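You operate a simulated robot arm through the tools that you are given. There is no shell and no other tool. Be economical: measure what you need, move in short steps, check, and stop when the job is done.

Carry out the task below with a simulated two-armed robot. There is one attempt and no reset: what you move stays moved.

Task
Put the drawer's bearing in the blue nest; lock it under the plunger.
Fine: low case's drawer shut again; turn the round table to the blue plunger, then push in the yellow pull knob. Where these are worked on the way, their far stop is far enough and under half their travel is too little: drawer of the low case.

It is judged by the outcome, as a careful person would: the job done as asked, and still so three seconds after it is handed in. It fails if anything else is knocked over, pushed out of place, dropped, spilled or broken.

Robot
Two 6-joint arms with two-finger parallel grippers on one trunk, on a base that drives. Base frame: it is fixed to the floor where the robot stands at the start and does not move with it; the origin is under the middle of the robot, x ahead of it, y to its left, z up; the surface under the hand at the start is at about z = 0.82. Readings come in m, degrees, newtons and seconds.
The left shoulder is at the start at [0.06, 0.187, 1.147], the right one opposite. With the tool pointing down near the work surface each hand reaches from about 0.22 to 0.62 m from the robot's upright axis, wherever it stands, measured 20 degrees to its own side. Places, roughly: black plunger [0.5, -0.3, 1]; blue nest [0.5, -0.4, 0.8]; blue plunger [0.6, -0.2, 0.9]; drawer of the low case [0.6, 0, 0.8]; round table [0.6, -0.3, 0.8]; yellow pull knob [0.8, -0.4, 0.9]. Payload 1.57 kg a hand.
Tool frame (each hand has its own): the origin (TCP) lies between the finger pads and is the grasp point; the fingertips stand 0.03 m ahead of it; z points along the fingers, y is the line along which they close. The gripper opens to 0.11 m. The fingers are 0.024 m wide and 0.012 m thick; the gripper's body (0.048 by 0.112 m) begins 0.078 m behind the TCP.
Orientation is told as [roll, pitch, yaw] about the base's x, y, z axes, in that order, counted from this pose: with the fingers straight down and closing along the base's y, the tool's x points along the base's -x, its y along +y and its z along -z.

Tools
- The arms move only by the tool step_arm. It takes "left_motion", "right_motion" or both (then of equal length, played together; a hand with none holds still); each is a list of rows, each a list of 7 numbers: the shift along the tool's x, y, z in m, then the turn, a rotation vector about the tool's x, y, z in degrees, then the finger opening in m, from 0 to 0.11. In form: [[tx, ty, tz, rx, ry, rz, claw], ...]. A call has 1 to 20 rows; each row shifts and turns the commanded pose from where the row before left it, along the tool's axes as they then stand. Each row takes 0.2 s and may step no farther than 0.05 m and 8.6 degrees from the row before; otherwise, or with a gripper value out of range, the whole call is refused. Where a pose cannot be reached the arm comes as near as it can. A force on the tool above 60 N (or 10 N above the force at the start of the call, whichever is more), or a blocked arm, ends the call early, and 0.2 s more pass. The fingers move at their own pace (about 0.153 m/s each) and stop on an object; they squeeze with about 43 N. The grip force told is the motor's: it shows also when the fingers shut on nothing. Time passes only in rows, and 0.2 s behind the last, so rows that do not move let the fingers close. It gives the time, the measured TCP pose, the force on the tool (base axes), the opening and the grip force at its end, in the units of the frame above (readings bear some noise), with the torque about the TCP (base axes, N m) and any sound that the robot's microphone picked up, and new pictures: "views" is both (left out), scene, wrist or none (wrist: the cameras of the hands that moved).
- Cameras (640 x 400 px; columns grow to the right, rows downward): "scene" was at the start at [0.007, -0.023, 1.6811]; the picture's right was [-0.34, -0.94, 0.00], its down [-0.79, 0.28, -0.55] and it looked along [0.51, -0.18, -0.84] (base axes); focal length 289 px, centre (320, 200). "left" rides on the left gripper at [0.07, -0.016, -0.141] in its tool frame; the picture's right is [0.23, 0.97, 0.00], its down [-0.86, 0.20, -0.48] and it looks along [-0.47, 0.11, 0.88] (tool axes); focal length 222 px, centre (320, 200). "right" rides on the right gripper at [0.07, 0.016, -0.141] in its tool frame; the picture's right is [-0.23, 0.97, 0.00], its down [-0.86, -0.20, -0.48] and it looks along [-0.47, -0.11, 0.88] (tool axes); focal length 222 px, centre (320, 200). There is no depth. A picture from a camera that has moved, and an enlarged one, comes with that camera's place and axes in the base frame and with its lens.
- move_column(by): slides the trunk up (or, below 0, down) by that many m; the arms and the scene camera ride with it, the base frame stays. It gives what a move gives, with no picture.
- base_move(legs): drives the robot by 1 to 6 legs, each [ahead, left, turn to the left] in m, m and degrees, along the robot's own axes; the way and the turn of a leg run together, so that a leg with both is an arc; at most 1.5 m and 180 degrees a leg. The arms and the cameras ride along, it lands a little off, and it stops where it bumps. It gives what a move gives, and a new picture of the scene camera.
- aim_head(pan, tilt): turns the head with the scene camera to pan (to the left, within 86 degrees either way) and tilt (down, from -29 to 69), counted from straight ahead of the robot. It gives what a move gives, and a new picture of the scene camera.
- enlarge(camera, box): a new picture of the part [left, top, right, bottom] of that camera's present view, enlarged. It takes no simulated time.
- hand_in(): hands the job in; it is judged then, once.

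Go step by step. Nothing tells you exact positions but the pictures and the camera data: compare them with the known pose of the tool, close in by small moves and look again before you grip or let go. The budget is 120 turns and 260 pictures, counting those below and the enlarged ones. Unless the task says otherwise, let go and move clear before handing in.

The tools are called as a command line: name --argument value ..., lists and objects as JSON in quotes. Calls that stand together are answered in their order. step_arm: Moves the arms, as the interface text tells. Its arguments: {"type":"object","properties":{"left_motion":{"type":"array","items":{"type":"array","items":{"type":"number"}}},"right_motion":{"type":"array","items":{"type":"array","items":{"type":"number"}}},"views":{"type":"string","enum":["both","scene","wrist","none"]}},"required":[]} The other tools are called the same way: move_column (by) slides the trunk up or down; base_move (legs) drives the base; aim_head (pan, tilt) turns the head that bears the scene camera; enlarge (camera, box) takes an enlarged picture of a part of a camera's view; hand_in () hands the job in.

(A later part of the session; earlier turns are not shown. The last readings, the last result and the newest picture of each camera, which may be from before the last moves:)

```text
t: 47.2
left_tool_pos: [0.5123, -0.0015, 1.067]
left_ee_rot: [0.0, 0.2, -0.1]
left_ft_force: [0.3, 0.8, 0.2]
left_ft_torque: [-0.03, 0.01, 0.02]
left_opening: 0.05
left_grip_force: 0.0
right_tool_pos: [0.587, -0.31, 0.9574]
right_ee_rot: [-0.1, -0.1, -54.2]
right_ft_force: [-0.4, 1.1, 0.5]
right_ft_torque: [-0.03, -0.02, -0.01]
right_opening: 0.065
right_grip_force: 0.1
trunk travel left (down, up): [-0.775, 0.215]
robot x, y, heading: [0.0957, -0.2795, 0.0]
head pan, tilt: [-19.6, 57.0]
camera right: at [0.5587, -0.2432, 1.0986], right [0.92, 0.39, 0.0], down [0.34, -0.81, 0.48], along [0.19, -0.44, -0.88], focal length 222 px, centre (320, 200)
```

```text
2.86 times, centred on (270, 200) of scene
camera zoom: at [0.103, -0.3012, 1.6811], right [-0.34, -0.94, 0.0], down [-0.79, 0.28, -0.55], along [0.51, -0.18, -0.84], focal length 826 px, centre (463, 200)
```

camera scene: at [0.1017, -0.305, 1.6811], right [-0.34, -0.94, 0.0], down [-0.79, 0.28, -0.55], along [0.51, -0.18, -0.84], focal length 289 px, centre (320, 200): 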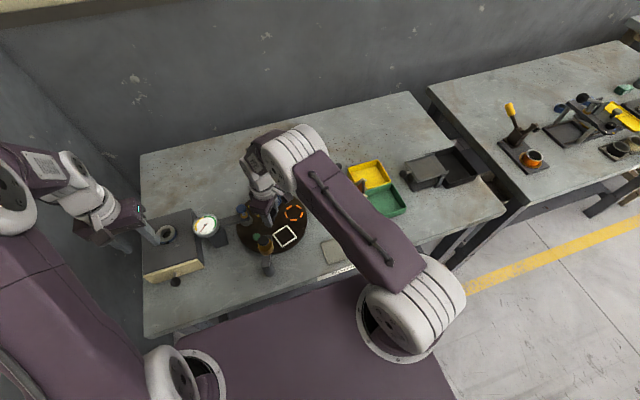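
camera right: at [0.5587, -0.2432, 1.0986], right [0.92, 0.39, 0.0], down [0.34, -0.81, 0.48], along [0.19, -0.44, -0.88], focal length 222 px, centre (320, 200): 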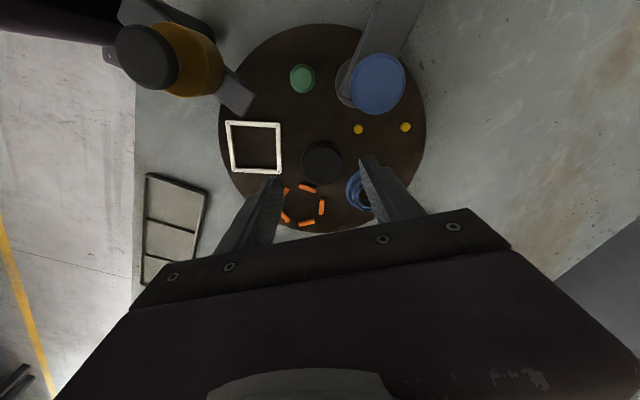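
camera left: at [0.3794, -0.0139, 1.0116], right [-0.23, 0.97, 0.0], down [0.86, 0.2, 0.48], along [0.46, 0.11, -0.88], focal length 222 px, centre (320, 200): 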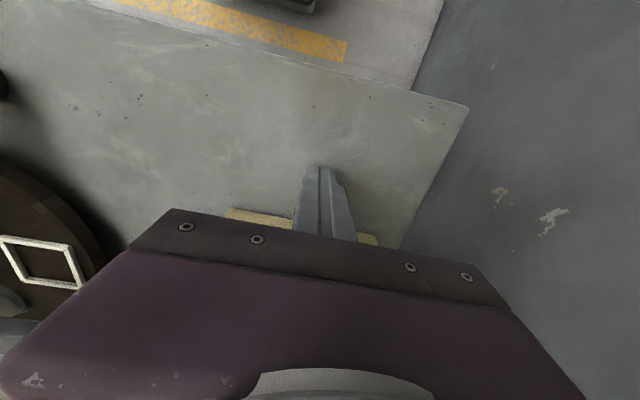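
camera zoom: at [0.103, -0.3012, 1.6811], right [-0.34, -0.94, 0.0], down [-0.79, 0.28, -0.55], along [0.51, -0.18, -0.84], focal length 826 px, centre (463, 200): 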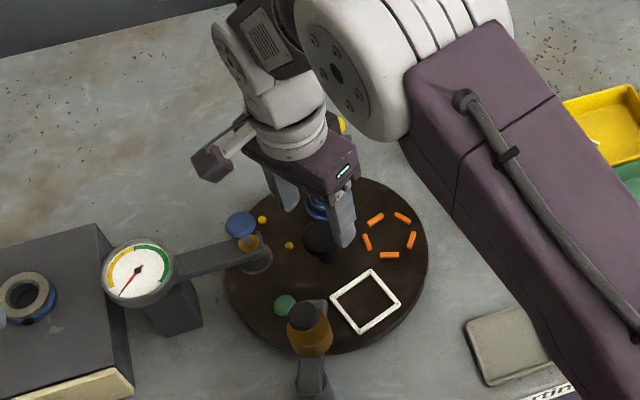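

I'll recentre, go down, grip and turn another 76°, then check the bearing's clearance under the plunger pad.

step_arm --right_motion '[[0.0005, 0.0028, 0.03, 0, 0, 0, 0.065], [0, 0, 0.03, 0, 0, 0, 0.065], [0, 0, 0.01, 0, 0, 0, 0.065], [0, 0, 0, 0, 0, 0, 0.03], [0, 0, 0, 0, 0, 0, 0.02], [0, 0, 0, 0, 0, 0, 0.02], [0, 0, 0, 0, 0, -8.4, 0.02], [0, 0, 0, 0, 0, -8.4, 0.02], [0, 0, 0, 0, 0, -8.4, 0.02], [0, 0, 0, 0, 0, -8.4, 0.02], [0, 0, 0, 0, 0, -8.4, 0.02], [0, 0, 0, 0, 0, -8.4, 0.02], [0, 0, 0, 0, 0, -8.4, 0.02], [0, 0, 0, 0, 0, -8.4, 0.02], [0, 0, 0, 0, 0, -8.4, 0.02], [0, 0, 0, 0, 0, 0, 0.02]]' --views "wrist"

enlarge --camera "scene" --box '[200, 160, 320, 260]'

```text
t: 50.6
left_tool_pos: [0.5109, -0.0023, 1.0673]
left_ee_rot: [0.3, 0.1, -0.2]
left_ft_force: [0.3, -0.4, 0.4]
left_ft_torque: [-0.01, 0.01, 0.02]
left_opening: 0.05
left_grip_force: 0.0
right_tool_pos: [0.5879, -0.311, 0.8868]
right_ee_rot: [0.0, 0.1, 21.7]
right_ft_force: [-6.7, -15.7, -14.8]
right_ft_torque: [-0.1, -0.22, 0.0]
right_opening: 0.0417
right_grip_force: 45.7
trunk travel left (down, up): [-0.775, 0.215]
robot x, y, heading: [0.0951, -0.2786, -0.0]
head pan, tilt: [-19.6, 57.0]
camera right: at [0.5174, -0.3203, 1.0284], right [-0.15, 0.99, 0.0], down [0.87, 0.13, 0.48], along [0.47, 0.07, -0.88], focal length 222 px, centre (320, 200)
```

right: 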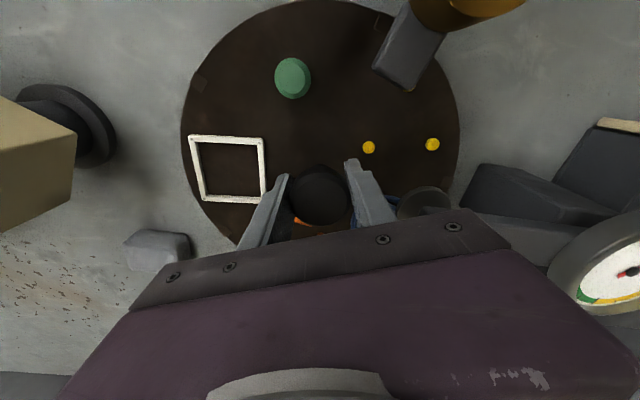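

```text
4.00 times, centred on (260, 210) of scene
camera zoom: at [0.1034, -0.3055, 1.6809], right [-0.34, -0.94, 0.0], down [-0.79, 0.28, -0.54], along [0.51, -0.18, -0.84], focal length 1156 px, centre (560, 160)
```

zoom: 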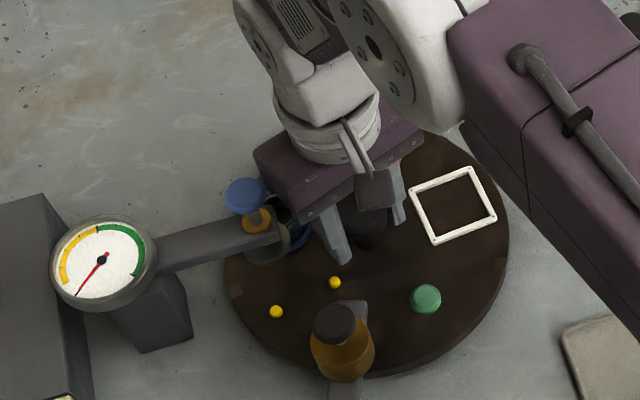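

There's no contact so far, and the blue nest is at about 58°. I'll turn the last 32° to bring it under the blue plunger.

step_arm --right_motion '[[0, 0, 0, 0, 0, -8.1, 0.02], [0, 0, 0, 0, 0, -8.1, 0.02], [0, 0, 0, 0, 0, -8.1, 0.02], [0, 0, 0, 0, 0, -8.1, 0.02], [0, 0, 0, 0, 0, 0, 0.02]]' --views "wrist"

enlarge --camera "scene" --box '[200, 160, 320, 260]'

enlarge --camera "right" --box '[140, 140, 300, 280]'

```text
t: 51.8
left_tool_pos: [0.5116, -0.0046, 1.0669]
left_ee_rot: [0.2, 0.1, -0.1]
left_ft_force: [-0.2, -0.6, -0.1]
left_ft_torque: [-0.02, 0.0, -0.02]
left_opening: 0.05
left_grip_force: 0.0
right_tool_pos: [0.5884, -0.3101, 0.8868]
right_ee_rot: [0.2, 0.0, 54.1]
right_ft_force: [-8.1, -19.2, -19.0]
right_ft_torque: [-0.54, 0.45, -0.05]
right_opening: 0.0414
right_grip_force: 45.0
trunk travel left (down, up): [-0.775, 0.215]
robot x, y, heading: [0.0941, -0.2785, 0.2]
head pan, tilt: [-19.6, 57.0]
camera right: at [0.5347, -0.3571, 1.0284], right [-0.66, 0.75, 0.0], down [0.66, 0.57, 0.48], along [0.36, 0.32, -0.88], focal length 222 px, centre (320, 200)
```

right: 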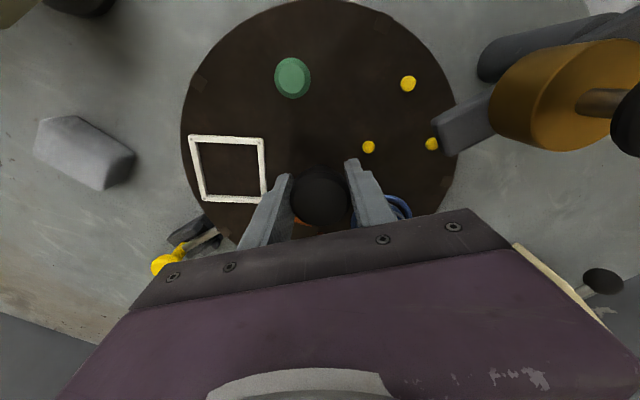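

```text
4.00 times, centred on (260, 210) of scene
camera zoom: at [0.1043, -0.3062, 1.681], right [-0.34, -0.94, 0.0], down [-0.79, 0.28, -0.54], along [0.51, -0.18, -0.84], focal length 1156 px, centre (560, 160)
```

zoom: 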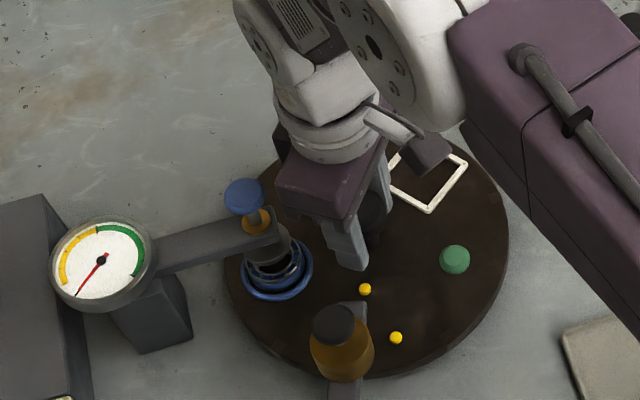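

```text
2.86 times, centred on (220, 210) of right
camera zoom: at [0.5347, -0.3571, 1.0284], right [-0.66, 0.75, 0.0], down [0.66, 0.57, 0.48], along [0.36, 0.32, -0.88], focal length 635 px, centre (606, 171)
```

zoom: 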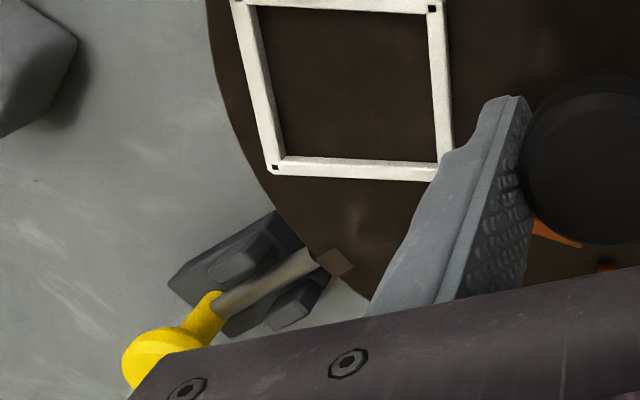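

The blue nest sits under the blue plunger and the notch lines up with the yellow pin. I'll release the hub, lift and check alignment from above.

step_arm --right_motion '[[0, 0, 0, 0, 0, 0, 0.05], [0, 0, 0, 0, 0, 0, 0.065], [0, 0, -0.03, 0, 0, 0, 0.065], [0, 0, -0.04, 0, 0, 8, 0.065], [0, 0, -0.04, 0, 0, 8, 0.065], [0, 0, -0.04, 0, 0, 8, 0.065], [0, 0, -0.04, 0, 0, 8, 0.065], [0, 0, -0.04, 0, 0, 8, 0.065], [0, 0, 0, 0, 0, 8, 0.065], [0, 0, 0, 0, 0, 6, 0.065], [0, 0, 0, 0, 0, 0, 0.065]]' --views "wrist"

enlarge --camera "right" --box '[220, 60, 420, 240]'

enlarge --camera "scene" --box '[200, 150, 320, 270]'

```text
t: 54.2
left_tool_pos: [0.5117, -0.0, 1.0672]
left_ee_rot: [0.0, 0.2, -0.1]
left_ft_force: [-0.3, 0.3, 0.6]
left_ft_torque: [0.03, 0.03, -0.02]
left_opening: 0.0501
left_grip_force: 0.2
right_tool_pos: [0.5884, -0.3064, 1.116]
right_ee_rot: [0.0, -0.1, -0.1]
right_ft_force: [0.1, -1.3, 0.1]
right_ft_torque: [-0.02, -0.02, 0.03]
right_opening: 0.0651
right_grip_force: 0.0
trunk travel left (down, up): [-0.775, 0.215]
robot x, y, heading: [0.0957, -0.2743, -0.1]
head pan, tilt: [-19.6, 57.0]
camera right: at [0.5186, -0.2904, 1.2592], right [0.23, 0.97, 0.0], down [0.85, -0.2, 0.48], along [0.47, -0.11, -0.88], focal length 222 px, centre (320, 200)
```

right: 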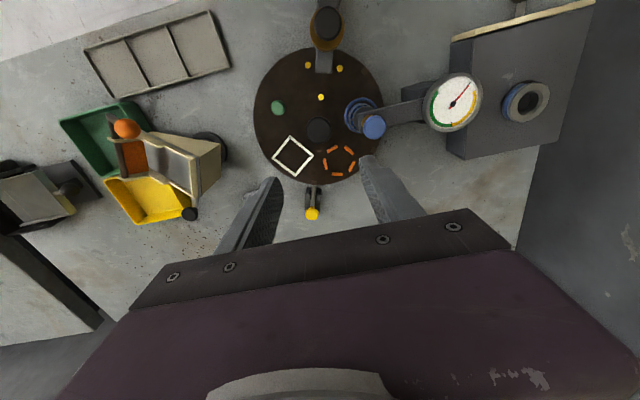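

```text
2.22 times, centred on (320, 150) of right
camera zoom: at [0.5186, -0.2904, 1.2592], right [0.23, 0.97, 0.0], down [0.85, -0.2, 0.48], along [0.47, -0.11, -0.88], focal length 494 px, centre (320, 311)
```

zoom: 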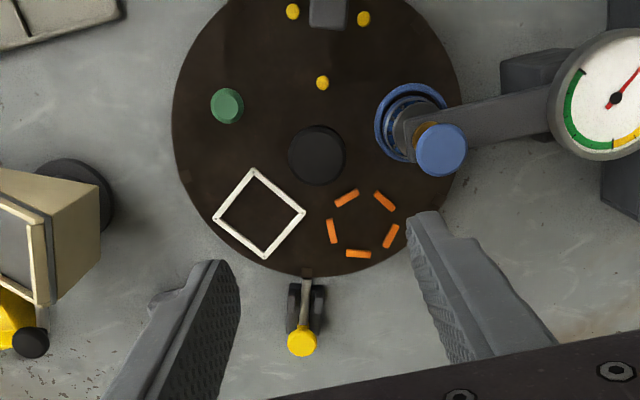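

```text
3.33 times, centred on (260, 210) of scene
camera zoom: at [0.1026, -0.3013, 1.6811], right [-0.34, -0.94, 0.0], down [-0.79, 0.28, -0.55], along [0.51, -0.18, -0.84], focal length 964 px, centre (520, 167)
```

zoom: 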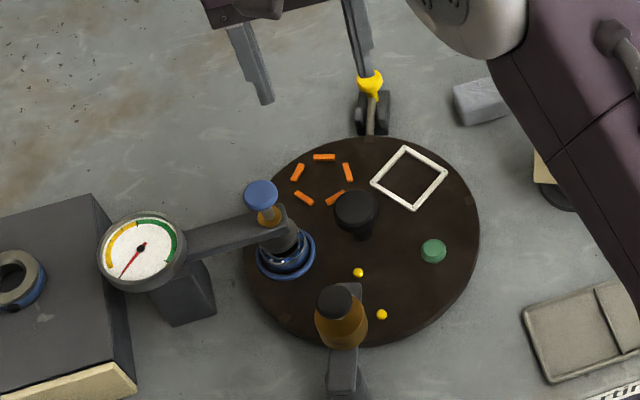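

All aligned: the blue nest is under the blue plunger and the pin faces a notch. The yellow knob is at about (0.758, -0.363, 0.863), and pushing it in means moving it toward the table. I'll close the right fingers, tilt the hand about 25° forward and go to a point above and beyond the knob.

step_arm --right_motion '[[0, 0, 0, 0, -8.4, 0, 0.03], [0, 0, 0, 0, -8.4, 0, 0.0], [0, 0, 0, 0, -8.2, 0, 0.0], [-0.0217, -0.0115, 0.037, 0, 0, 0, 0.0], [-0.0217, -0.0115, 0.037, 0, 0, 0, 0.0], [-0.0217, -0.0115, 0.037, 0, 0, 0, 0.0], [-0.0217, -0.0115, 0.037, 0, 0, 0, 0.0], [-0.0217, -0.0115, 0.037, 0, 0, 0, 0.0], [-0.0217, -0.0115, 0.037, 0, 0, 0, 0.0], [0, 0, 0, 0, 0, 0, 0]]'

enlarge --camera "right" --box '[220, 60, 420, 240]'

enlarge --camera "scene" --box '[220, 130, 320, 220]'

```text
t: 56.4
left_tool_pos: [0.5113, -0.0005, 1.0677]
left_ee_rot: [0.0, 0.2, 0.0]
left_ft_force: [0.3, -0.7, 1.0]
left_ft_torque: [-0.01, 0.0, -0.01]
left_opening: 0.0499
left_grip_force: 0.2
right_tool_pos: [0.7883, -0.378, 0.9716]
right_ee_rot: [-0.2, -24.9, 0.1]
right_ft_force: [0.0, 0.2, -0.5]
right_ft_torque: [0.0, -0.01, 0.0]
right_opening: 0.0001
right_grip_force: 20.8
right hand out of reach, approached as far as the arm can: row 9
trunk travel left (down, up): [-0.775, 0.215]
robot x, y, heading: [0.0949, -0.2777, 0.1]
head pan, tilt: [-19.6, 57.0]
camera scene: at [0.1018, -0.3007, 1.6811], right [-0.34, -0.94, 0.0], down [-0.79, 0.28, -0.55], along [0.51, -0.18, -0.84], focal length 289 px, centre (320, 200)
camera right: at [0.6655, -0.3606, 1.0708], right [0.21, 0.97, 0.09], down [0.57, -0.2, 0.79], along [0.79, -0.11, -0.6], focal length 222 px, centre (320, 200)
```

scene: 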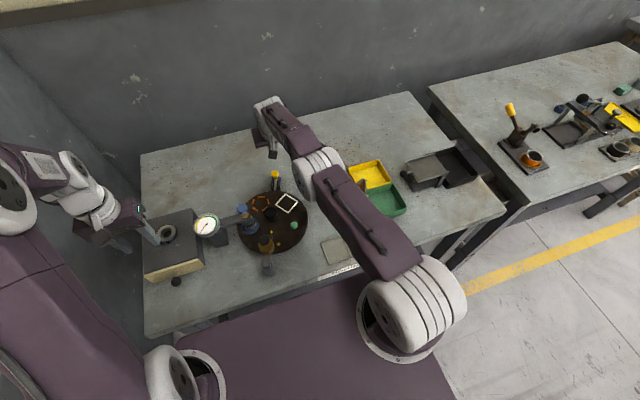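
right: 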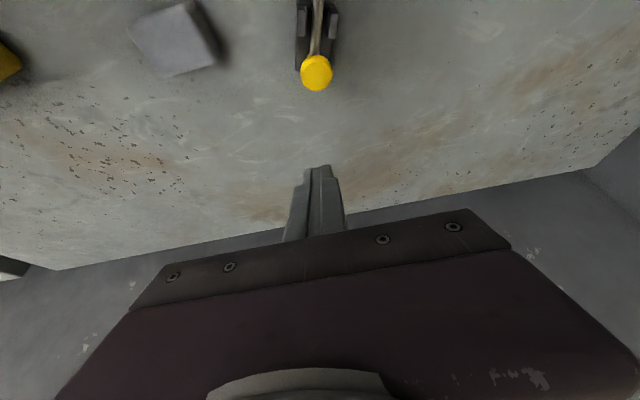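

```text
2.22 times, centred on (320, 150) of right
camera zoom: at [0.6655, -0.3606, 1.0708], right [0.21, 0.97, 0.09], down [0.57, -0.2, 0.79], along [0.79, -0.11, -0.6], focal length 494 px, centre (320, 311)
```

zoom: 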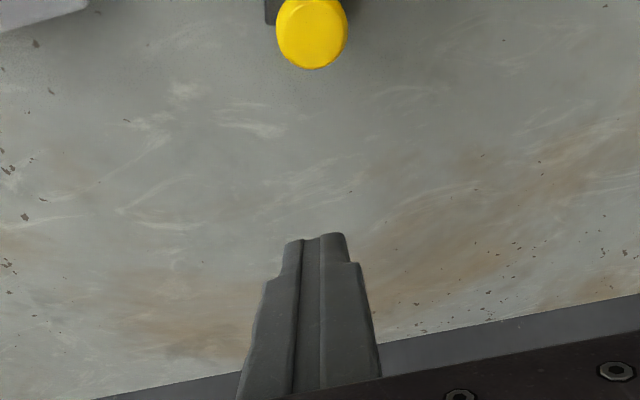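

```text
4.44 times, centred on (270, 175) of scene
camera zoom: at [0.1018, -0.3007, 1.6811], right [-0.34, -0.94, 0.0], down [-0.79, 0.28, -0.55], along [0.51, -0.18, -0.84], focal length 1285 px, centre (542, 311)
```

zoom: 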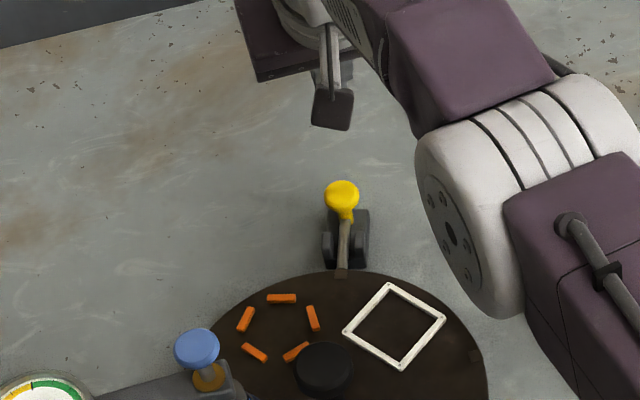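

The knob is confirmed at (0.756, -0.362), and the closed fingers are just beyond it. I'll go down behind it in small steps.

step_arm --right_motion '[[0.009, 0.001, 0.0215, 0, 0, 0, 0], [0.009, 0.001, 0.0215, 0, 0, 0, 0], [0.009, 0.001, 0.0215, 0, 0, 0, 0], [0, 0, 0, 0, 0, 0, 0]]' --views "wrist"

enlarge --camera "scene" --box '[240, 130, 320, 200]'

```text
t: 57.4
left_tool_pos: [0.5118, -0.0005, 1.0671]
left_ee_rot: [0.0, 0.2, -0.1]
left_ft_force: [0.6, -0.3, -0.3]
left_ft_torque: [-0.03, -0.02, 0.01]
left_opening: 0.0504
left_grip_force: 0.1
right_tool_pos: [0.7782, -0.3749, 0.9034]
right_ee_rot: [0.0, -25.0, 0.0]
right_ft_force: [0.0, -0.7, 0.6]
right_ft_torque: [-0.02, 0.02, -0.02]
right_opening: 0.0001
right_grip_force: 21.3
right hand out of reach, approached as far as the arm can: row 1, 2, 3
trunk travel left (down, up): [-0.775, 0.215]
robot x, y, heading: [0.0953, -0.2803, -0.0]
head pan, tilt: [-19.6, 57.0]
camera right: at [0.6546, -0.3584, 1.0022], right [0.21, 0.97, 0.1], down [0.57, -0.2, 0.79], along [0.79, -0.11, -0.6], focal length 222 px, centre (320, 200)
```

right: 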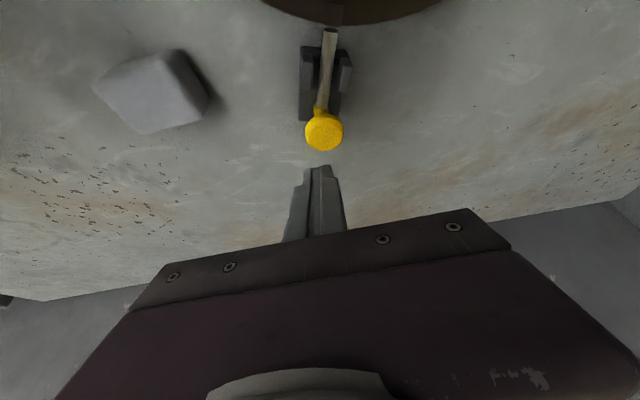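

```text
5.71 times, centred on (280, 165) of scene
camera zoom: at [0.1031, -0.3013, 1.6811], right [-0.34, -0.94, 0.0], down [-0.79, 0.28, -0.55], along [0.51, -0.18, -0.84], focal length 1652 px, centre (549, 400)
```

zoom: 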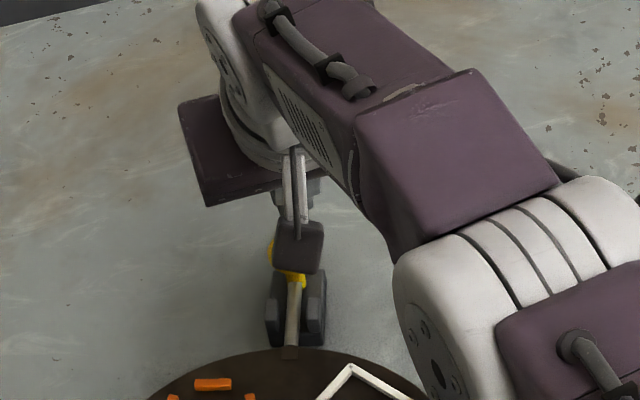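

The arm is at its reach limit here. I'll raise the hand, lower the trunk by 0.08 m for more reach, and tilt a little more.

step_arm --right_motion '[[-0.017, 0, -0.0363, 0, 0, 0, 0], [-0.017, 0, -0.0363, 0, -4, 0, 0], [0, 0, 0, 0, -4, 0, 0]]' --views "none"

move_column --by -0.08

enlarge --camera "right" --box '[200, 0, 440, 240]'

```text
t: 58.2
left_tool_pos: [0.5118, -0.0012, 1.0661]
left_ee_rot: [0.0, 0.2, -0.1]
left_ft_force: [0.2, -0.2, 0.2]
left_ft_torque: [0.02, 0.02, -0.02]
left_opening: 0.0502
left_grip_force: 0.1
right_tool_pos: [0.7779, -0.375, 0.9848]
right_ee_rot: [0.0, -33.1, -0.1]
right_ft_force: [-0.1, 0.4, -0.5]
right_ft_torque: [0.0, -0.03, -0.01]
right_opening: 0.0
right_grip_force: 21.2
trunk travel left (down, up): [-0.775, 0.215]
robot x, y, heading: [0.0962, -0.2772, 0.1]
head pan, tilt: [-19.6, 57.0]
```

```text
t: 59.4
left_tool_pos: [0.5126, -0.0005, 0.9868]
left_ee_rot: [-0.1, 0.1, -0.1]
left_ft_force: [-0.7, 0.0, 0.0]
left_ft_torque: [-0.02, -0.01, -0.02]
left_opening: 0.0501
left_grip_force: 0.0
right_tool_pos: [0.7768, -0.3754, 0.904]
right_ee_rot: [0.0, -33.0, 0.0]
right_ft_force: [-0.6, -0.4, -0.6]
right_ft_torque: [0.03, 0.03, 0.01]
right_opening: 0.0
right_grip_force: 21.3
trunk travel left (down, up): [-0.695, 0.295]
robot x, y, heading: [0.0956, -0.2784, -0.0]
head pan, tilt: [-19.6, 57.0]
```

```text
1.67 times, centred on (320, 120) of right
camera zoom: at [0.6416, -0.3582, 0.9853], right [0.19, 0.97, 0.12], down [0.46, -0.2, 0.87], along [0.87, -0.11, -0.48], focal length 370 px, centre (320, 333)
```

zoom: 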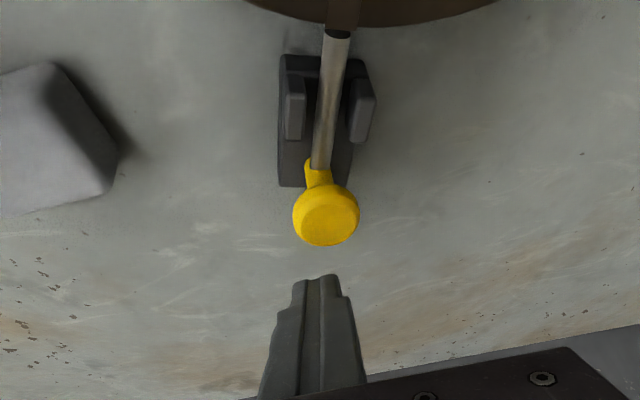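

Now the view is clear and reach is better. The knob's far edge is at x≈0.771. I'll move 9 mm outward, 6 mm left, then lower the fingertips behind it.

step_arm --right_motion '[[-0.0075, 0.006, 0.005, 0, 0, 0, 0], [0.006, 0, 0.0093, 0, 0, 0, 0], [0.006, 0, 0.0093, 0, 0, 0, 0], [0, 0, 0, 0, 0, 0, 0]]' --views "none"

enlarge --camera "right" --box '[240, 60, 400, 220]'

```text
t: 60.4
left_tool_pos: [0.512, 0.0, 0.9866]
left_ee_rot: [0.0, 0.3, -0.1]
left_ft_force: [0.0, -0.2, 0.3]
left_ft_torque: [0.02, 0.0, -0.01]
left_opening: 0.0502
left_grip_force: 0.1
right_tool_pos: [0.7869, -0.369, 0.8816]
right_ee_rot: [0.0, -32.9, 0.2]
right_ft_force: [0.4, -0.4, 0.3]
right_ft_torque: [-0.01, -0.01, 0.0]
right_opening: 0.0
right_grip_force: 21.0
trunk travel left (down, up): [-0.695, 0.295]
robot x, y, heading: [0.0917, -0.2788, 0.1]
head pan, tilt: [-19.6, 57.0]
```

```text
2.50 times, centred on (320, 140) of right
camera zoom: at [0.651, -0.3514, 0.9628], right [0.19, 0.97, 0.12], down [0.46, -0.2, 0.87], along [0.87, -0.11, -0.48], focal length 555 px, centre (320, 350)
```

zoom: 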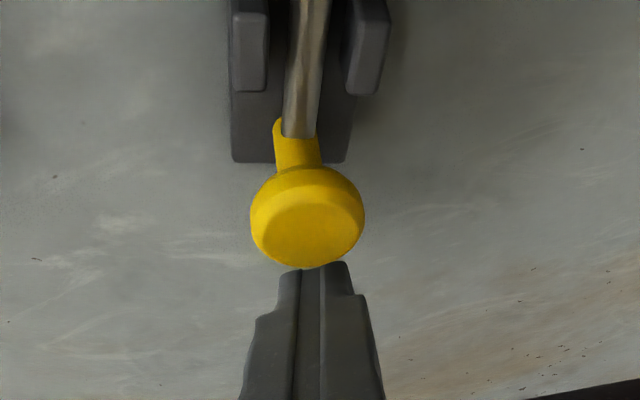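

The fingertip is just behind the knob. I'll push along the pin axis toward the table in 4 mm steps and watch the force.

step_arm --right_motion '[[0.0032, 0.0012, -0.0021, 0, 0, 0, 0], [0.0032, 0.0012, -0.0021, 0, 0, 0, 0], [0.0032, 0.0012, -0.0021, 0, 0, 0, 0], [0.0032, 0.0012, -0.0021, 0, 0, 0, 0], [0.0032, 0.0012, -0.0021, 0, 0, 0, 0]]' --views "none"

enlarge --camera "right" --box '[220, 0, 420, 220]'

```text
t: 61.5
left_tool_pos: [0.5108, -0.0003, 0.9871]
left_ee_rot: [-0.1, 0.2, -0.1]
left_ft_force: [0.4, 0.8, 0.6]
left_ft_torque: [-0.02, -0.02, -0.02]
left_opening: 0.0502
left_grip_force: 0.1
right_tool_pos: [0.7673, -0.3649, 0.8828]
right_ee_rot: [-0.1, -32.9, 0.0]
right_ft_force: [0.3, 0.1, -0.7]
right_ft_torque: [0.0, 0.01, 0.02]
right_opening: 0.0001
right_grip_force: 21.6
trunk travel left (down, up): [-0.695, 0.295]
robot x, y, heading: [0.0967, -0.2761, -0.0]
head pan, tilt: [-19.6, 57.0]
```

```text
1.82 times, centred on (320, 110) of right
camera zoom: at [0.6311, -0.3464, 0.9631], right [0.19, 0.97, 0.12], down [0.46, -0.2, 0.87], along [0.87, -0.11, -0.48], focal length 404 px, centre (320, 364)
```

zoom: 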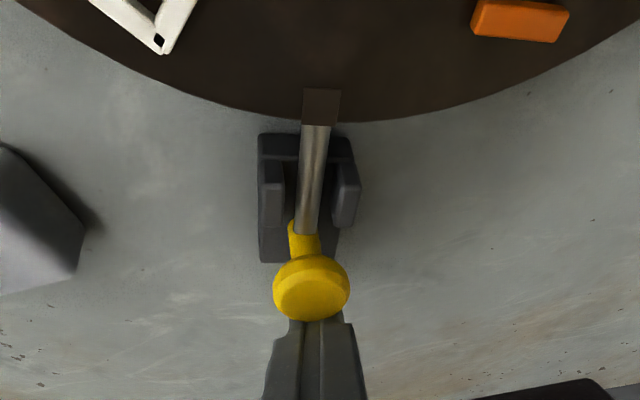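

The notch and shaft line up. No resistance yet, so I'll keep pushing.

step_arm --right_motion '[[0.0032, 0.0012, -0.0021, 0, 0, 0, 0], [0.0032, 0.0012, -0.0021, 0, 0, 0, 0], [0.0032, 0.0012, -0.0021, 0, 0, 0, 0], [0.0032, 0.0012, -0.0021, 0, 0, 0, 0]]' --views "none"

enlarge --camera "right" --box '[220, 0, 420, 220]'

```text
t: 62.5
left_tool_pos: [0.517, -0.0033, 0.9851]
left_ee_rot: [0.1, 0.5, -0.1]
left_ft_force: [-0.2, 0.1, -1.1]
left_ft_torque: [0.01, -0.01, 0.02]
left_opening: 0.0504
left_grip_force: 0.2
right_tool_pos: [0.7597, -0.3612, 0.8845]
right_ee_rot: [0.3, -33.5, -0.3]
right_ft_force: [41.3, -14.1, 14.2]
right_ft_torque: [-0.34, -0.29, -0.12]
right_opening: 0.0002
right_grip_force: 21.2
trunk travel left (down, up): [-0.695, 0.295]
robot x, y, heading: [0.0959, -0.2786, 0.3]
head pan, tilt: [-19.6, 57.0]
```

```text
1.82 times, centred on (320, 110) of right
camera zoom: at [0.624, -0.3442, 0.9635], right [0.19, 0.97, 0.13], down [0.45, -0.2, 0.87], along [0.87, -0.11, -0.48], focal length 404 px, centre (320, 364)
```

zoom: 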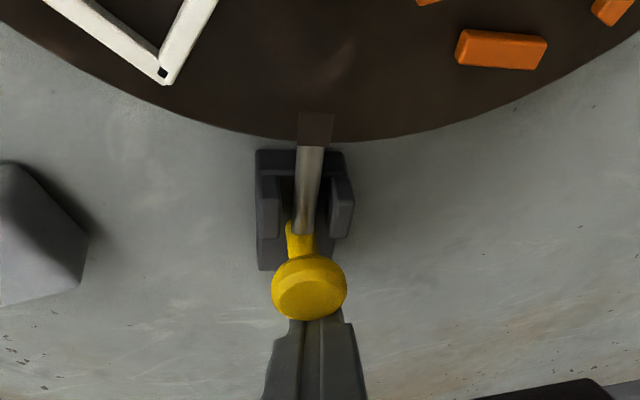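

Resistance is now 41 N, and the knob has moved in about 15 mm. I'll press slightly more to confirm it's the stop.

step_arm --right_motion '[[0.0025, 0.001, -0.0016, 0, 0, 0, 0], [0.0025, 0.001, -0.0016, 0, 0, 0, 0], [0, 0, 0, 0, 0, 0, 0]]' --views "none"

enlarge --camera "right" --box '[220, 0, 420, 220]'

```text
t: 63.0
left_tool_pos: [0.5126, -0.0009, 0.9866]
left_ee_rot: [0.0, 0.2, -0.1]
left_ft_force: [-0.8, 0.6, 0.2]
left_ft_torque: [-0.05, -0.02, -0.04]
left_opening: 0.05
left_grip_force: 0.1
right_tool_pos: [0.7565, -0.3589, 0.8896]
right_ee_rot: [0.3, -34.2, -0.2]
right_ft_force: [5.5, 0.1, 3.9]
right_ft_torque: [0.0, 0.65, 0.06]
right_opening: 0.0
right_grip_force: 21.1
trunk travel left (down, up): [-0.695, 0.295]
robot x, y, heading: [0.0996, -0.2769, -0.2]
head pan, tilt: [-19.6, 57.0]
stopped in row 2 (right hand): the force on the tool passed its limit at 62 N (the readings are from after the stop); the commanded pose is now the measured one
```

```text
1.82 times, centred on (320, 110) of right
camera zoom: at [0.6196, -0.3412, 0.9673], right [0.19, 0.97, 0.13], down [0.44, -0.2, 0.88], along [0.88, -0.11, -0.46], focal length 404 px, centre (320, 364)
```

zoom: 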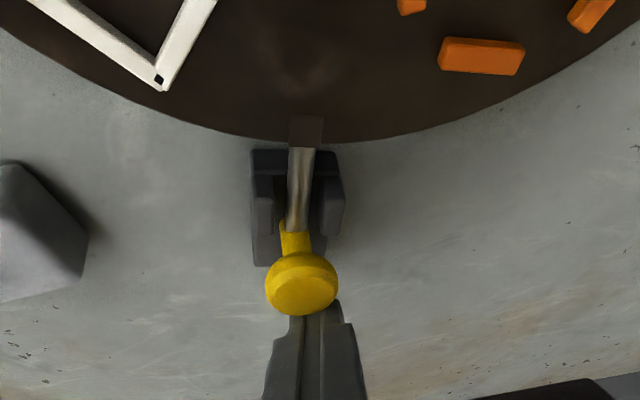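

The finger slipped up once the pin was firmly at its stop. I'll retract the hand, raise the trunk back, and check the pin and table.

step_arm --right_motion '[[-0.0083, -0.002, 0.0056, 0, 0, 0, 0], [-0.0224, 0, -0.0332, 0, 0, 0, 0], [-0.0224, 0, -0.0332, 0, 0, 0, 0], [-0.0224, 0, -0.0332, 0, 0, 0, 0]]' --views "none"

move_column --by 0.08

step_arm --right_motion '[[0, 0, 0, 0, 8.4, 0, 0], [0.04, 0.01, -0.01, 0, 8.4, 0, 0], [0.04, 0.01, 0, 0, 8.4, 0, 0.06], [0.04, 0.01, 0, 0, 8.4, 0, 0.06], [0.04, 0.01, 0.0, 0, 0.3, 0, 0.06], [0.03, 0.01, 0.0, 0, 0, 0, 0.06]]' --views "wrist"

enlarge --camera "scene" --box '[220, 140, 320, 230]'

```text
t: 64.0
left_tool_pos: [0.5124, -0.0007, 0.9864]
left_ee_rot: [0.0, 0.2, -0.1]
left_ft_force: [-0.6, -0.1, -0.2]
left_ft_torque: [0.02, 0.03, 0.02]
left_opening: 0.05
left_grip_force: 0.1
right_tool_pos: [0.7643, -0.3616, 1.008]
right_ee_rot: [0.3, -33.8, -0.2]
right_ft_force: [-0.1, -0.8, 0.5]
right_ft_torque: [0.0, 0.02, 0.01]
right_opening: 0.0
right_grip_force: 21.3
trunk travel left (down, up): [-0.695, 0.295]
robot x, y, heading: [0.0941, -0.2793, -0.2]
head pan, tilt: [-19.6, 57.0]
```

```text
t: 65.2
left_tool_pos: [0.5126, -0.0012, 1.0687]
left_ee_rot: [-0.1, 0.3, -0.2]
left_ft_force: [0.7, -0.2, -0.6]
left_ft_torque: [0.02, -0.01, 0.0]
left_opening: 0.0499
left_grip_force: 0.0
right_tool_pos: [0.7646, -0.3602, 1.0876]
right_ee_rot: [0.4, -33.9, -0.1]
right_ft_force: [-0.2, -1.0, 0.1]
right_ft_torque: [0.01, 0.01, 0.02]
right_opening: 0.0001
right_grip_force: 21.1
trunk travel left (down, up): [-0.775, 0.215]
robot x, y, heading: [0.0969, -0.2814, 0.2]
head pan, tilt: [-19.6, 57.0]
```

```text
t: 66.6
left_tool_pos: [0.5114, -0.0004, 1.0671]
left_ee_rot: [-0.1, 0.2, -0.2]
left_ft_force: [0.1, -0.2, 0.0]
left_ft_torque: [0.01, -0.02, -0.02]
left_opening: 0.0501
left_grip_force: 0.1
right_tool_pos: [0.5732, -0.3101, 1.0601]
right_ee_rot: [0.3, -0.1, 0.0]
right_ft_force: [0.4, 0.3, 0.0]
right_ft_torque: [0.0, -0.01, -0.02]
right_opening: 0.06
right_grip_force: 0.1
trunk travel left (down, up): [-0.775, 0.215]
robot x, y, heading: [0.0976, -0.2779, 0.2]
head pan, tilt: [-19.6, 57.0]
camera right: at [0.5041, -0.2926, 1.2022], right [0.23, 0.97, 0.0], down [0.85, -0.2, 0.48], along [0.47, -0.11, -0.88], focal length 222 px, centre (320, 200)
```

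right: 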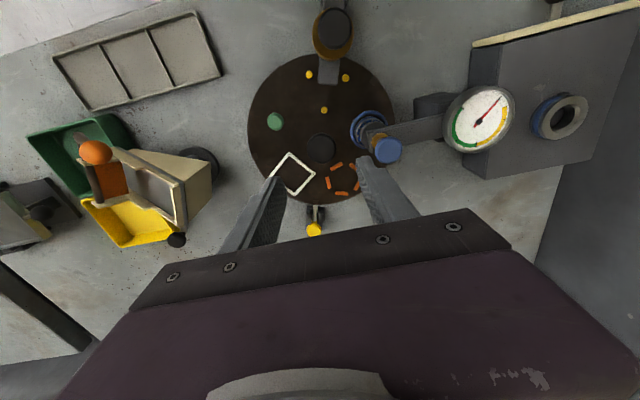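

```text
4.44 times, centred on (270, 185) of scene
camera zoom: at [0.1019, -0.3009, 1.6811], right [-0.34, -0.94, 0.0], down [-0.79, 0.28, -0.55], along [0.51, -0.18, -0.84], focal length 1285 px, centre (542, 267)
```

zoom: 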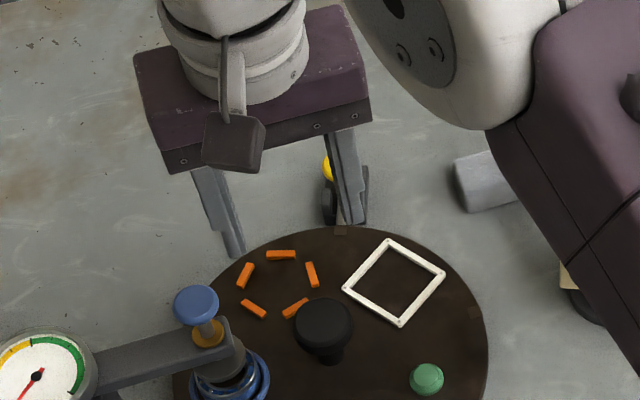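

The knob moved in 15 mm, to x≈0.743. To confirm the table is locked, I'll grip the hub again and try a tiny twist, watching the torque.

step_arm --right_motion '[[-0.016, 0.002, 0, 0, 0, -8, 0.065], [0, 0, 0, 0, 0, -8, 0.065], [0, 0, 0, 0, 0, -8, 0.065], [0, 0, 0, 0, 0, -8, 0.065], [0, 0, 0, 0, 0, -8, 0.065], [0, 0, 0.03, 0, 0, -8, 0.065], [0, 0, 0.04, 0, 0, -6, 0.065], [0, 0, 0.04, 0, 0, 0, 0.065], [0, 0, 0.04, 0, 0, 0, 0.065], [0, 0, 0.02, 0, 0, 0, 0.065], [0, 0, 0, 0, 0, 0, 0.065]]' --views "wrist"

step_arm --right_motion '[[0, 0, 0, 0, 0, 0, 0.03], [0, 0, 0, 0, 0, 0, 0.02], [0, 0, 0, 0, 0, 0, 0.02], [0, 0, 0, 0, 0, -3, 0.02], [0, 0, 0, 0, 0, 0, 0.02]]' --views "wrist"

```text
t: 69.0
left_tool_pos: [0.5122, -0.0008, 1.0661]
left_ee_rot: [0.0, 0.2, -0.1]
left_ft_force: [0.3, 0.0, -0.1]
left_ft_torque: [0.02, -0.02, 0.01]
left_opening: 0.0504
left_grip_force: 0.1
right_tool_pos: [0.5927, -0.3073, 0.8911]
right_ee_rot: [0.1, -0.2, 53.9]
right_ft_force: [0.6, -0.5, 0.7]
right_ft_torque: [-0.01, 0.02, 0.03]
right_opening: 0.065
right_grip_force: 0.0
trunk travel left (down, up): [-0.775, 0.215]
robot x, y, heading: [0.0943, -0.2815, 0.0]
head pan, tilt: [-19.6, 57.0]
camera right: at [0.5374, -0.3535, 1.0322], right [-0.65, 0.76, 0.0], down [0.66, 0.57, 0.48], along [0.36, 0.32, -0.88], focal length 222 px, centre (320, 200)
```

right: 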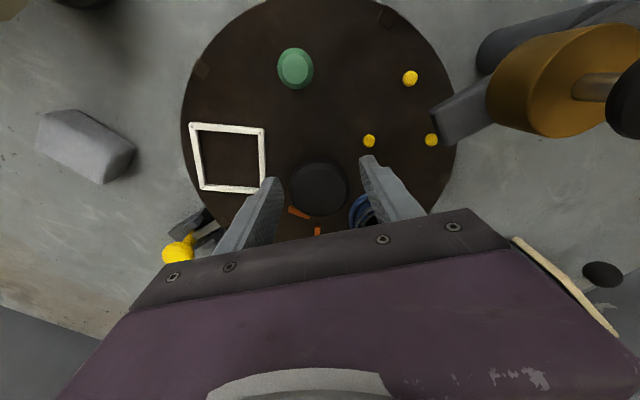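

```text
t: 70.2
left_tool_pos: [0.5126, -0.0003, 1.0659]
left_ee_rot: [-0.1, 0.2, -0.1]
left_ft_force: [-0.2, 0.0, 0.0]
left_ft_torque: [0.0, -0.02, 0.0]
left_opening: 0.0501
left_grip_force: 0.0
right_tool_pos: [0.5915, -0.3071, 0.8903]
right_ee_rot: [0.2, -0.1, 57.0]
right_ft_force: [-6.2, 8.6, -9.0]
right_ft_torque: [0.64, -0.11, -0.26]
right_opening: 0.0414
right_grip_force: 44.9
trunk travel left (down, up): [-0.775, 0.215]
robot x, y, heading: [0.0957, -0.2748, -0.1]
head pan, tilt: [-19.6, 57.0]
camera right: at [0.5398, -0.3552, 1.0323], right [-0.69, 0.72, 0.0], down [0.63, 0.61, 0.48], along [0.34, 0.33, -0.88], focal length 222 px, centre (320, 200)
```

right: 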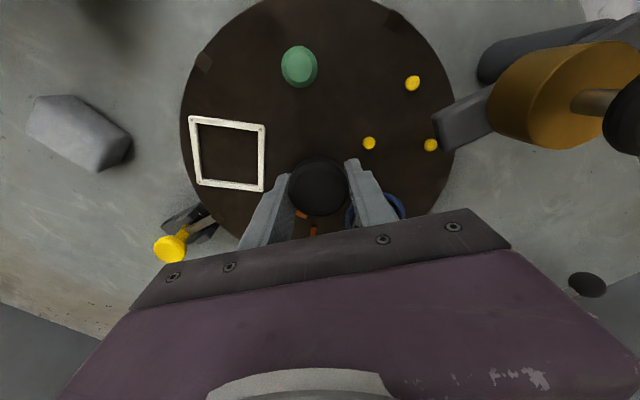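

The disc stayed put while the hand rotated 3°, so the table is locked. I'll release the hub, rise, and move above the blue plunger with fingers closed.

step_arm --right_motion '[[0, 0, 0, 0, 0, 3, 0.02], [0, 0, 0, 0, 0, 0, 0.05], [0, 0, 0, 0, 0, 0, 0.065], [0, 0, -0.03, 0, 0, 0, 0.065], [0, 0, -0.04, 0, 0, 0, 0.065], [0, 0, -0.04, 0, 0, 8, 0.065], [0, 0, -0.04, 0, 0, 8, 0.065], [0, 0, 0, 0, 0, 8, 0.03], [0, 0, 0, 0, 0, 8, 0], [0, 0, 0, 0, 0, 8, 0], [0, 0, 0, 0, 0, 8, 0], [0, 0, 0, 0, 0, 6, 0], [0.02, 0.035, 0, 0, 0, 0, 0], [0.02, 0.035, 0, 0, 0, 0, 0]]' --views "wrist"

enlarge --camera "right" --box '[220, 60, 460, 240]'

enlarge --camera "scene" --box '[190, 180, 300, 270]'

```text
t: 73.2
left_tool_pos: [0.5124, 0.0, 1.0665]
left_ee_rot: [-0.1, 0.2, -0.1]
left_ft_force: [0.6, 0.4, -0.4]
left_ft_torque: [-0.05, -0.02, 0.01]
left_opening: 0.05
left_grip_force: 0.0
right_tool_pos: [0.5524, -0.235, 1.043]
right_ee_rot: [0.1, -0.1, -0.1]
right_ft_force: [0.0, 0.8, -0.1]
right_ft_torque: [-0.03, -0.02, -0.01]
right_opening: 0.0001
right_grip_force: 21.2
trunk travel left (down, up): [-0.775, 0.215]
robot x, y, heading: [0.1001, -0.2807, -0.1]
head pan, tilt: [-19.6, 57.0]
camera right: at [0.4815, -0.2187, 1.1843], right [0.23, 0.97, 0.0], down [0.85, -0.2, 0.48], along [0.47, -0.11, -0.88], focal length 222 px, centre (320, 200)
```

right: 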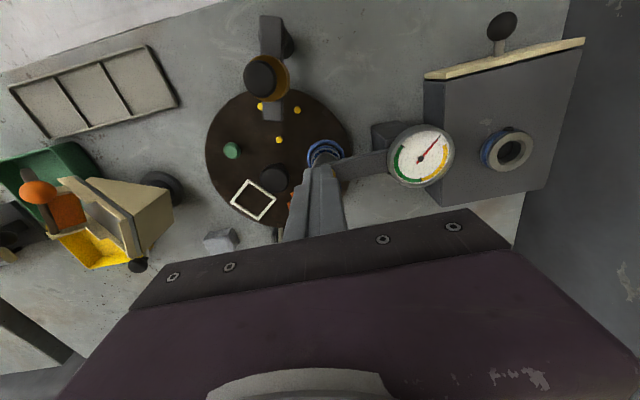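

```text
2.22 times, centred on (340, 150) of right
camera zoom: at [0.4815, -0.2187, 1.1843], right [0.23, 0.97, 0.0], down [0.85, -0.2, 0.48], along [0.47, -0.11, -0.88], focal length 494 px, centre (276, 311)
```

zoom: 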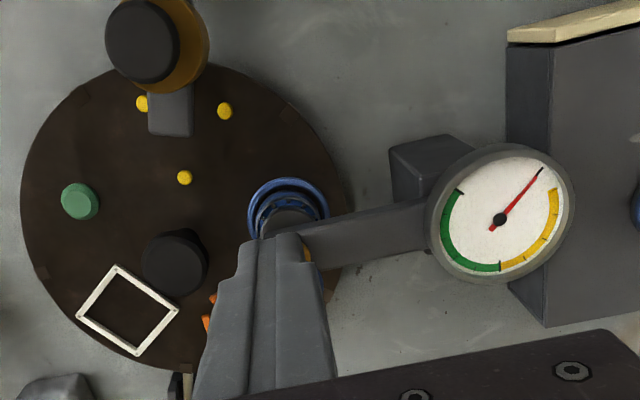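

```text
4.44 times, centred on (245, 225) of scene
camera zoom: at [0.1027, -0.2995, 1.6811], right [-0.34, -0.94, 0.0], down [-0.79, 0.28, -0.55], along [0.51, -0.18, -0.84], focal length 1285 px, centre (653, 89)
```

zoom: 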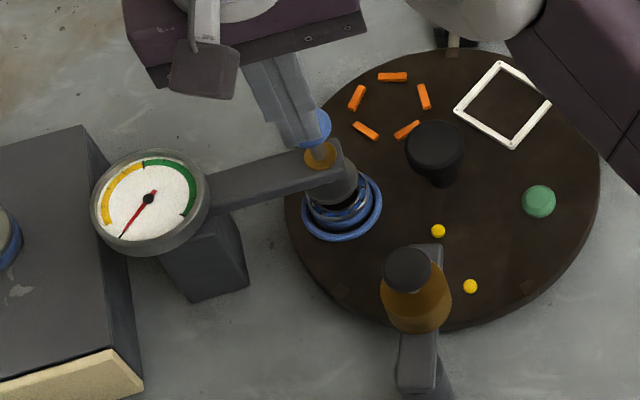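

The blue plunger knob is at (0.592, -0.233) with its top at z≈0.954, and the gauge needle is at zero. I'll centre over the knob and lower to just above it.

step_arm --right_motion '[[-0.02, 0.001, 0.0, 0, 0, 0, 0], [-0.02, 0.001, 0.0, 0, 0, 0, 0], [0, 0, 0.03, 0, 0, 0, 0], [0, 0, 0.015, 0, 0, 0, 0], [0, 0, 0.0, 0, 0, 0, 0]]' --views "wrist"

enlarge --camera "right" --box '[240, 120, 400, 240]'

enlarge --camera "scene" --box '[200, 180, 290, 260]'

```text
t: 74.4
left_tool_pos: [0.5123, -0.0009, 1.0669]
left_ee_rot: [0.0, 0.2, -0.1]
left_ft_force: [0.7, -0.4, -0.2]
left_ft_torque: [0.03, 0.01, 0.01]
left_opening: 0.0501
left_grip_force: 0.0
right_tool_pos: [0.5918, -0.2356, 0.9973]
right_ee_rot: [0.1, -0.1, -0.1]
right_ft_force: [-0.5, -0.1, -0.1]
right_ft_torque: [0.05, -0.01, 0.01]
right_opening: 0.0002
right_grip_force: 21.2
trunk travel left (down, up): [-0.775, 0.215]
robot x, y, heading: [0.0987, -0.2758, 0.0]
head pan, tilt: [-19.6, 57.0]
camera right: at [0.5224, -0.2199, 1.1383], right [0.23, 0.97, 0.0], down [0.85, -0.2, 0.48], along [0.47, -0.11, -0.88], focal length 222 px, centre (320, 200)
```

right: 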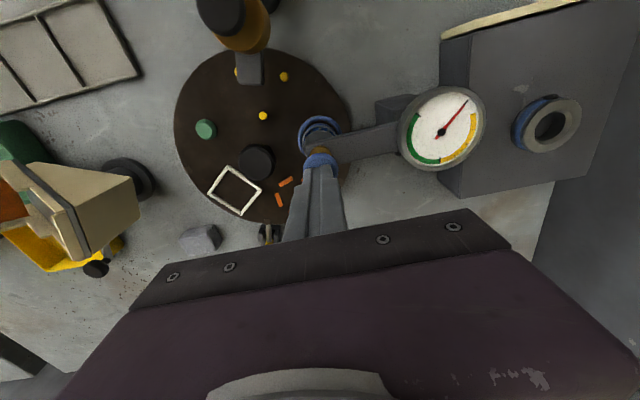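

```text
3.33 times, centred on (320, 180) of right
camera zoom: at [0.5224, -0.2199, 1.1383], right [0.23, 0.97, 0.0], down [0.85, -0.2, 0.48], along [0.47, -0.11, -0.88], focal length 740 px, centre (320, 267)
```

zoom: 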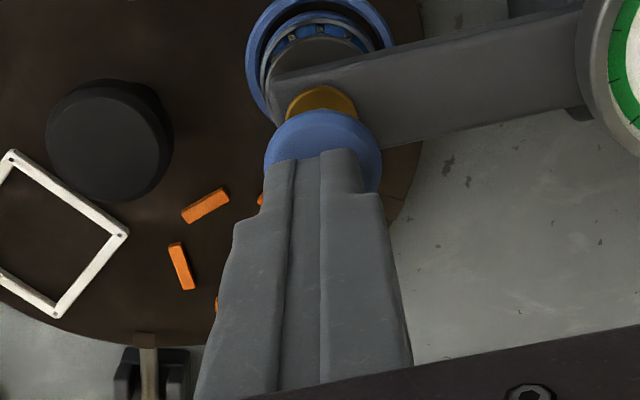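

```text
5.00 times, centred on (245, 220) of scene
camera zoom: at [0.1035, -0.3013, 1.6811], right [-0.34, -0.94, 0.0], down [-0.79, 0.28, -0.55], along [0.51, -0.18, -0.84], focal length 1446 px, centre (695, 100)
```

zoom: 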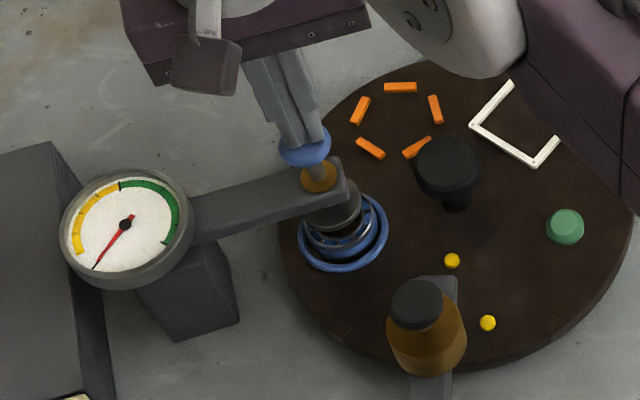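

Centred over the blue knob. I'll press down gradually, watching force, sound and gauge.

step_arm --right_motion '[[0, 0, 0.004, 0, 0, 0, 0], [0, 0, 0.004, 0, 0, 0, 0], [0, 0, 0.004, 0, 0, 0, 0], [0, 0, 0.004, 0, 0, 0, 0], [0, 0, 0.004, 0, 0, 0, 0]]' --views "none"

enlarge --camera "scene" --box '[200, 180, 290, 260]'

```text
t: 75.6
left_tool_pos: [0.5112, -0.0014, 1.0675]
left_ee_rot: [0.0, 0.2, -0.1]
left_ft_force: [0.5, 0.1, -0.3]
left_ft_torque: [-0.04, 0.02, -0.01]
left_opening: 0.0502
left_grip_force: 0.0
right_tool_pos: [0.5924, -0.2359, 0.9772]
right_ee_rot: [0.2, -0.2, -0.1]
right_ft_force: [1.0, -1.1, 4.6]
right_ft_torque: [0.01, -0.03, 0.05]
right_opening: 0.0
right_grip_force: 20.6
trunk travel left (down, up): [-0.775, 0.215]
robot x, y, heading: [0.0986, -0.2816, 0.1]
head pan, tilt: [-19.6, 57.0]
```

```text
5.00 times, centred on (245, 220) of scene
camera zoom: at [0.1028, -0.3016, 1.6812], right [-0.34, -0.94, 0.0], down [-0.79, 0.28, -0.55], along [0.51, -0.18, -0.84], focal length 1446 px, centre (695, 100)
```

zoom: 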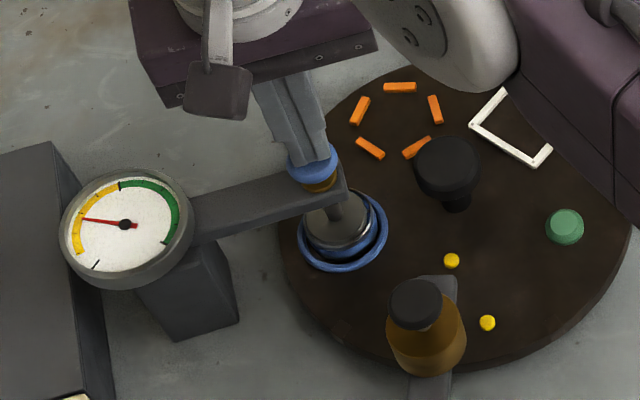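

The plunger pad is on the bearing and the gauge has climbed into yellow. I'll press a little more toward green.

step_arm --right_motion '[[0, 0, 0.003, 0, 0, 0, 0], [0, 0, 0, 0, 0, 0, 0]]' --views "none"

enlarge --camera "scene" --box '[200, 180, 290, 260]'

```text
t: 76.2
left_tool_pos: [0.5099, -0.003, 1.0694]
left_ee_rot: [0.0, 0.0, 0.0]
left_ft_force: [-0.1, 0.0, 0.1]
left_ft_torque: [0.0, 0.01, 0.0]
left_opening: 0.0502
left_grip_force: 0.1
right_tool_pos: [0.5915, -0.2365, 0.9776]
right_ee_rot: [0.4, -0.5, 0.0]
right_ft_force: [4.5, -4.3, 33.7]
right_ft_torque: [-0.12, 0.08, 0.07]
right_opening: 0.0004
right_grip_force: 20.8
trunk travel left (down, up): [-0.775, 0.215]
robot x, y, heading: [0.0951, -0.2749, -0.3]
head pan, tilt: [-19.6, 57.0]
```

```text
5.00 times, centred on (245, 220) of scene
camera zoom: at [0.0991, -0.3028, 1.6816], right [-0.34, -0.94, 0.0], down [-0.79, 0.28, -0.55], along [0.52, -0.18, -0.84], focal length 1446 px, centre (695, 100)
```

zoom: 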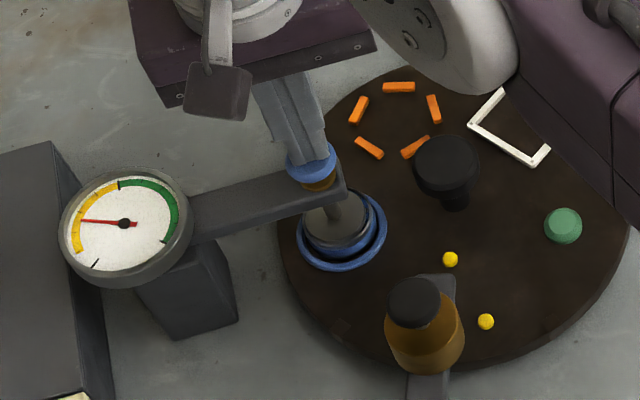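

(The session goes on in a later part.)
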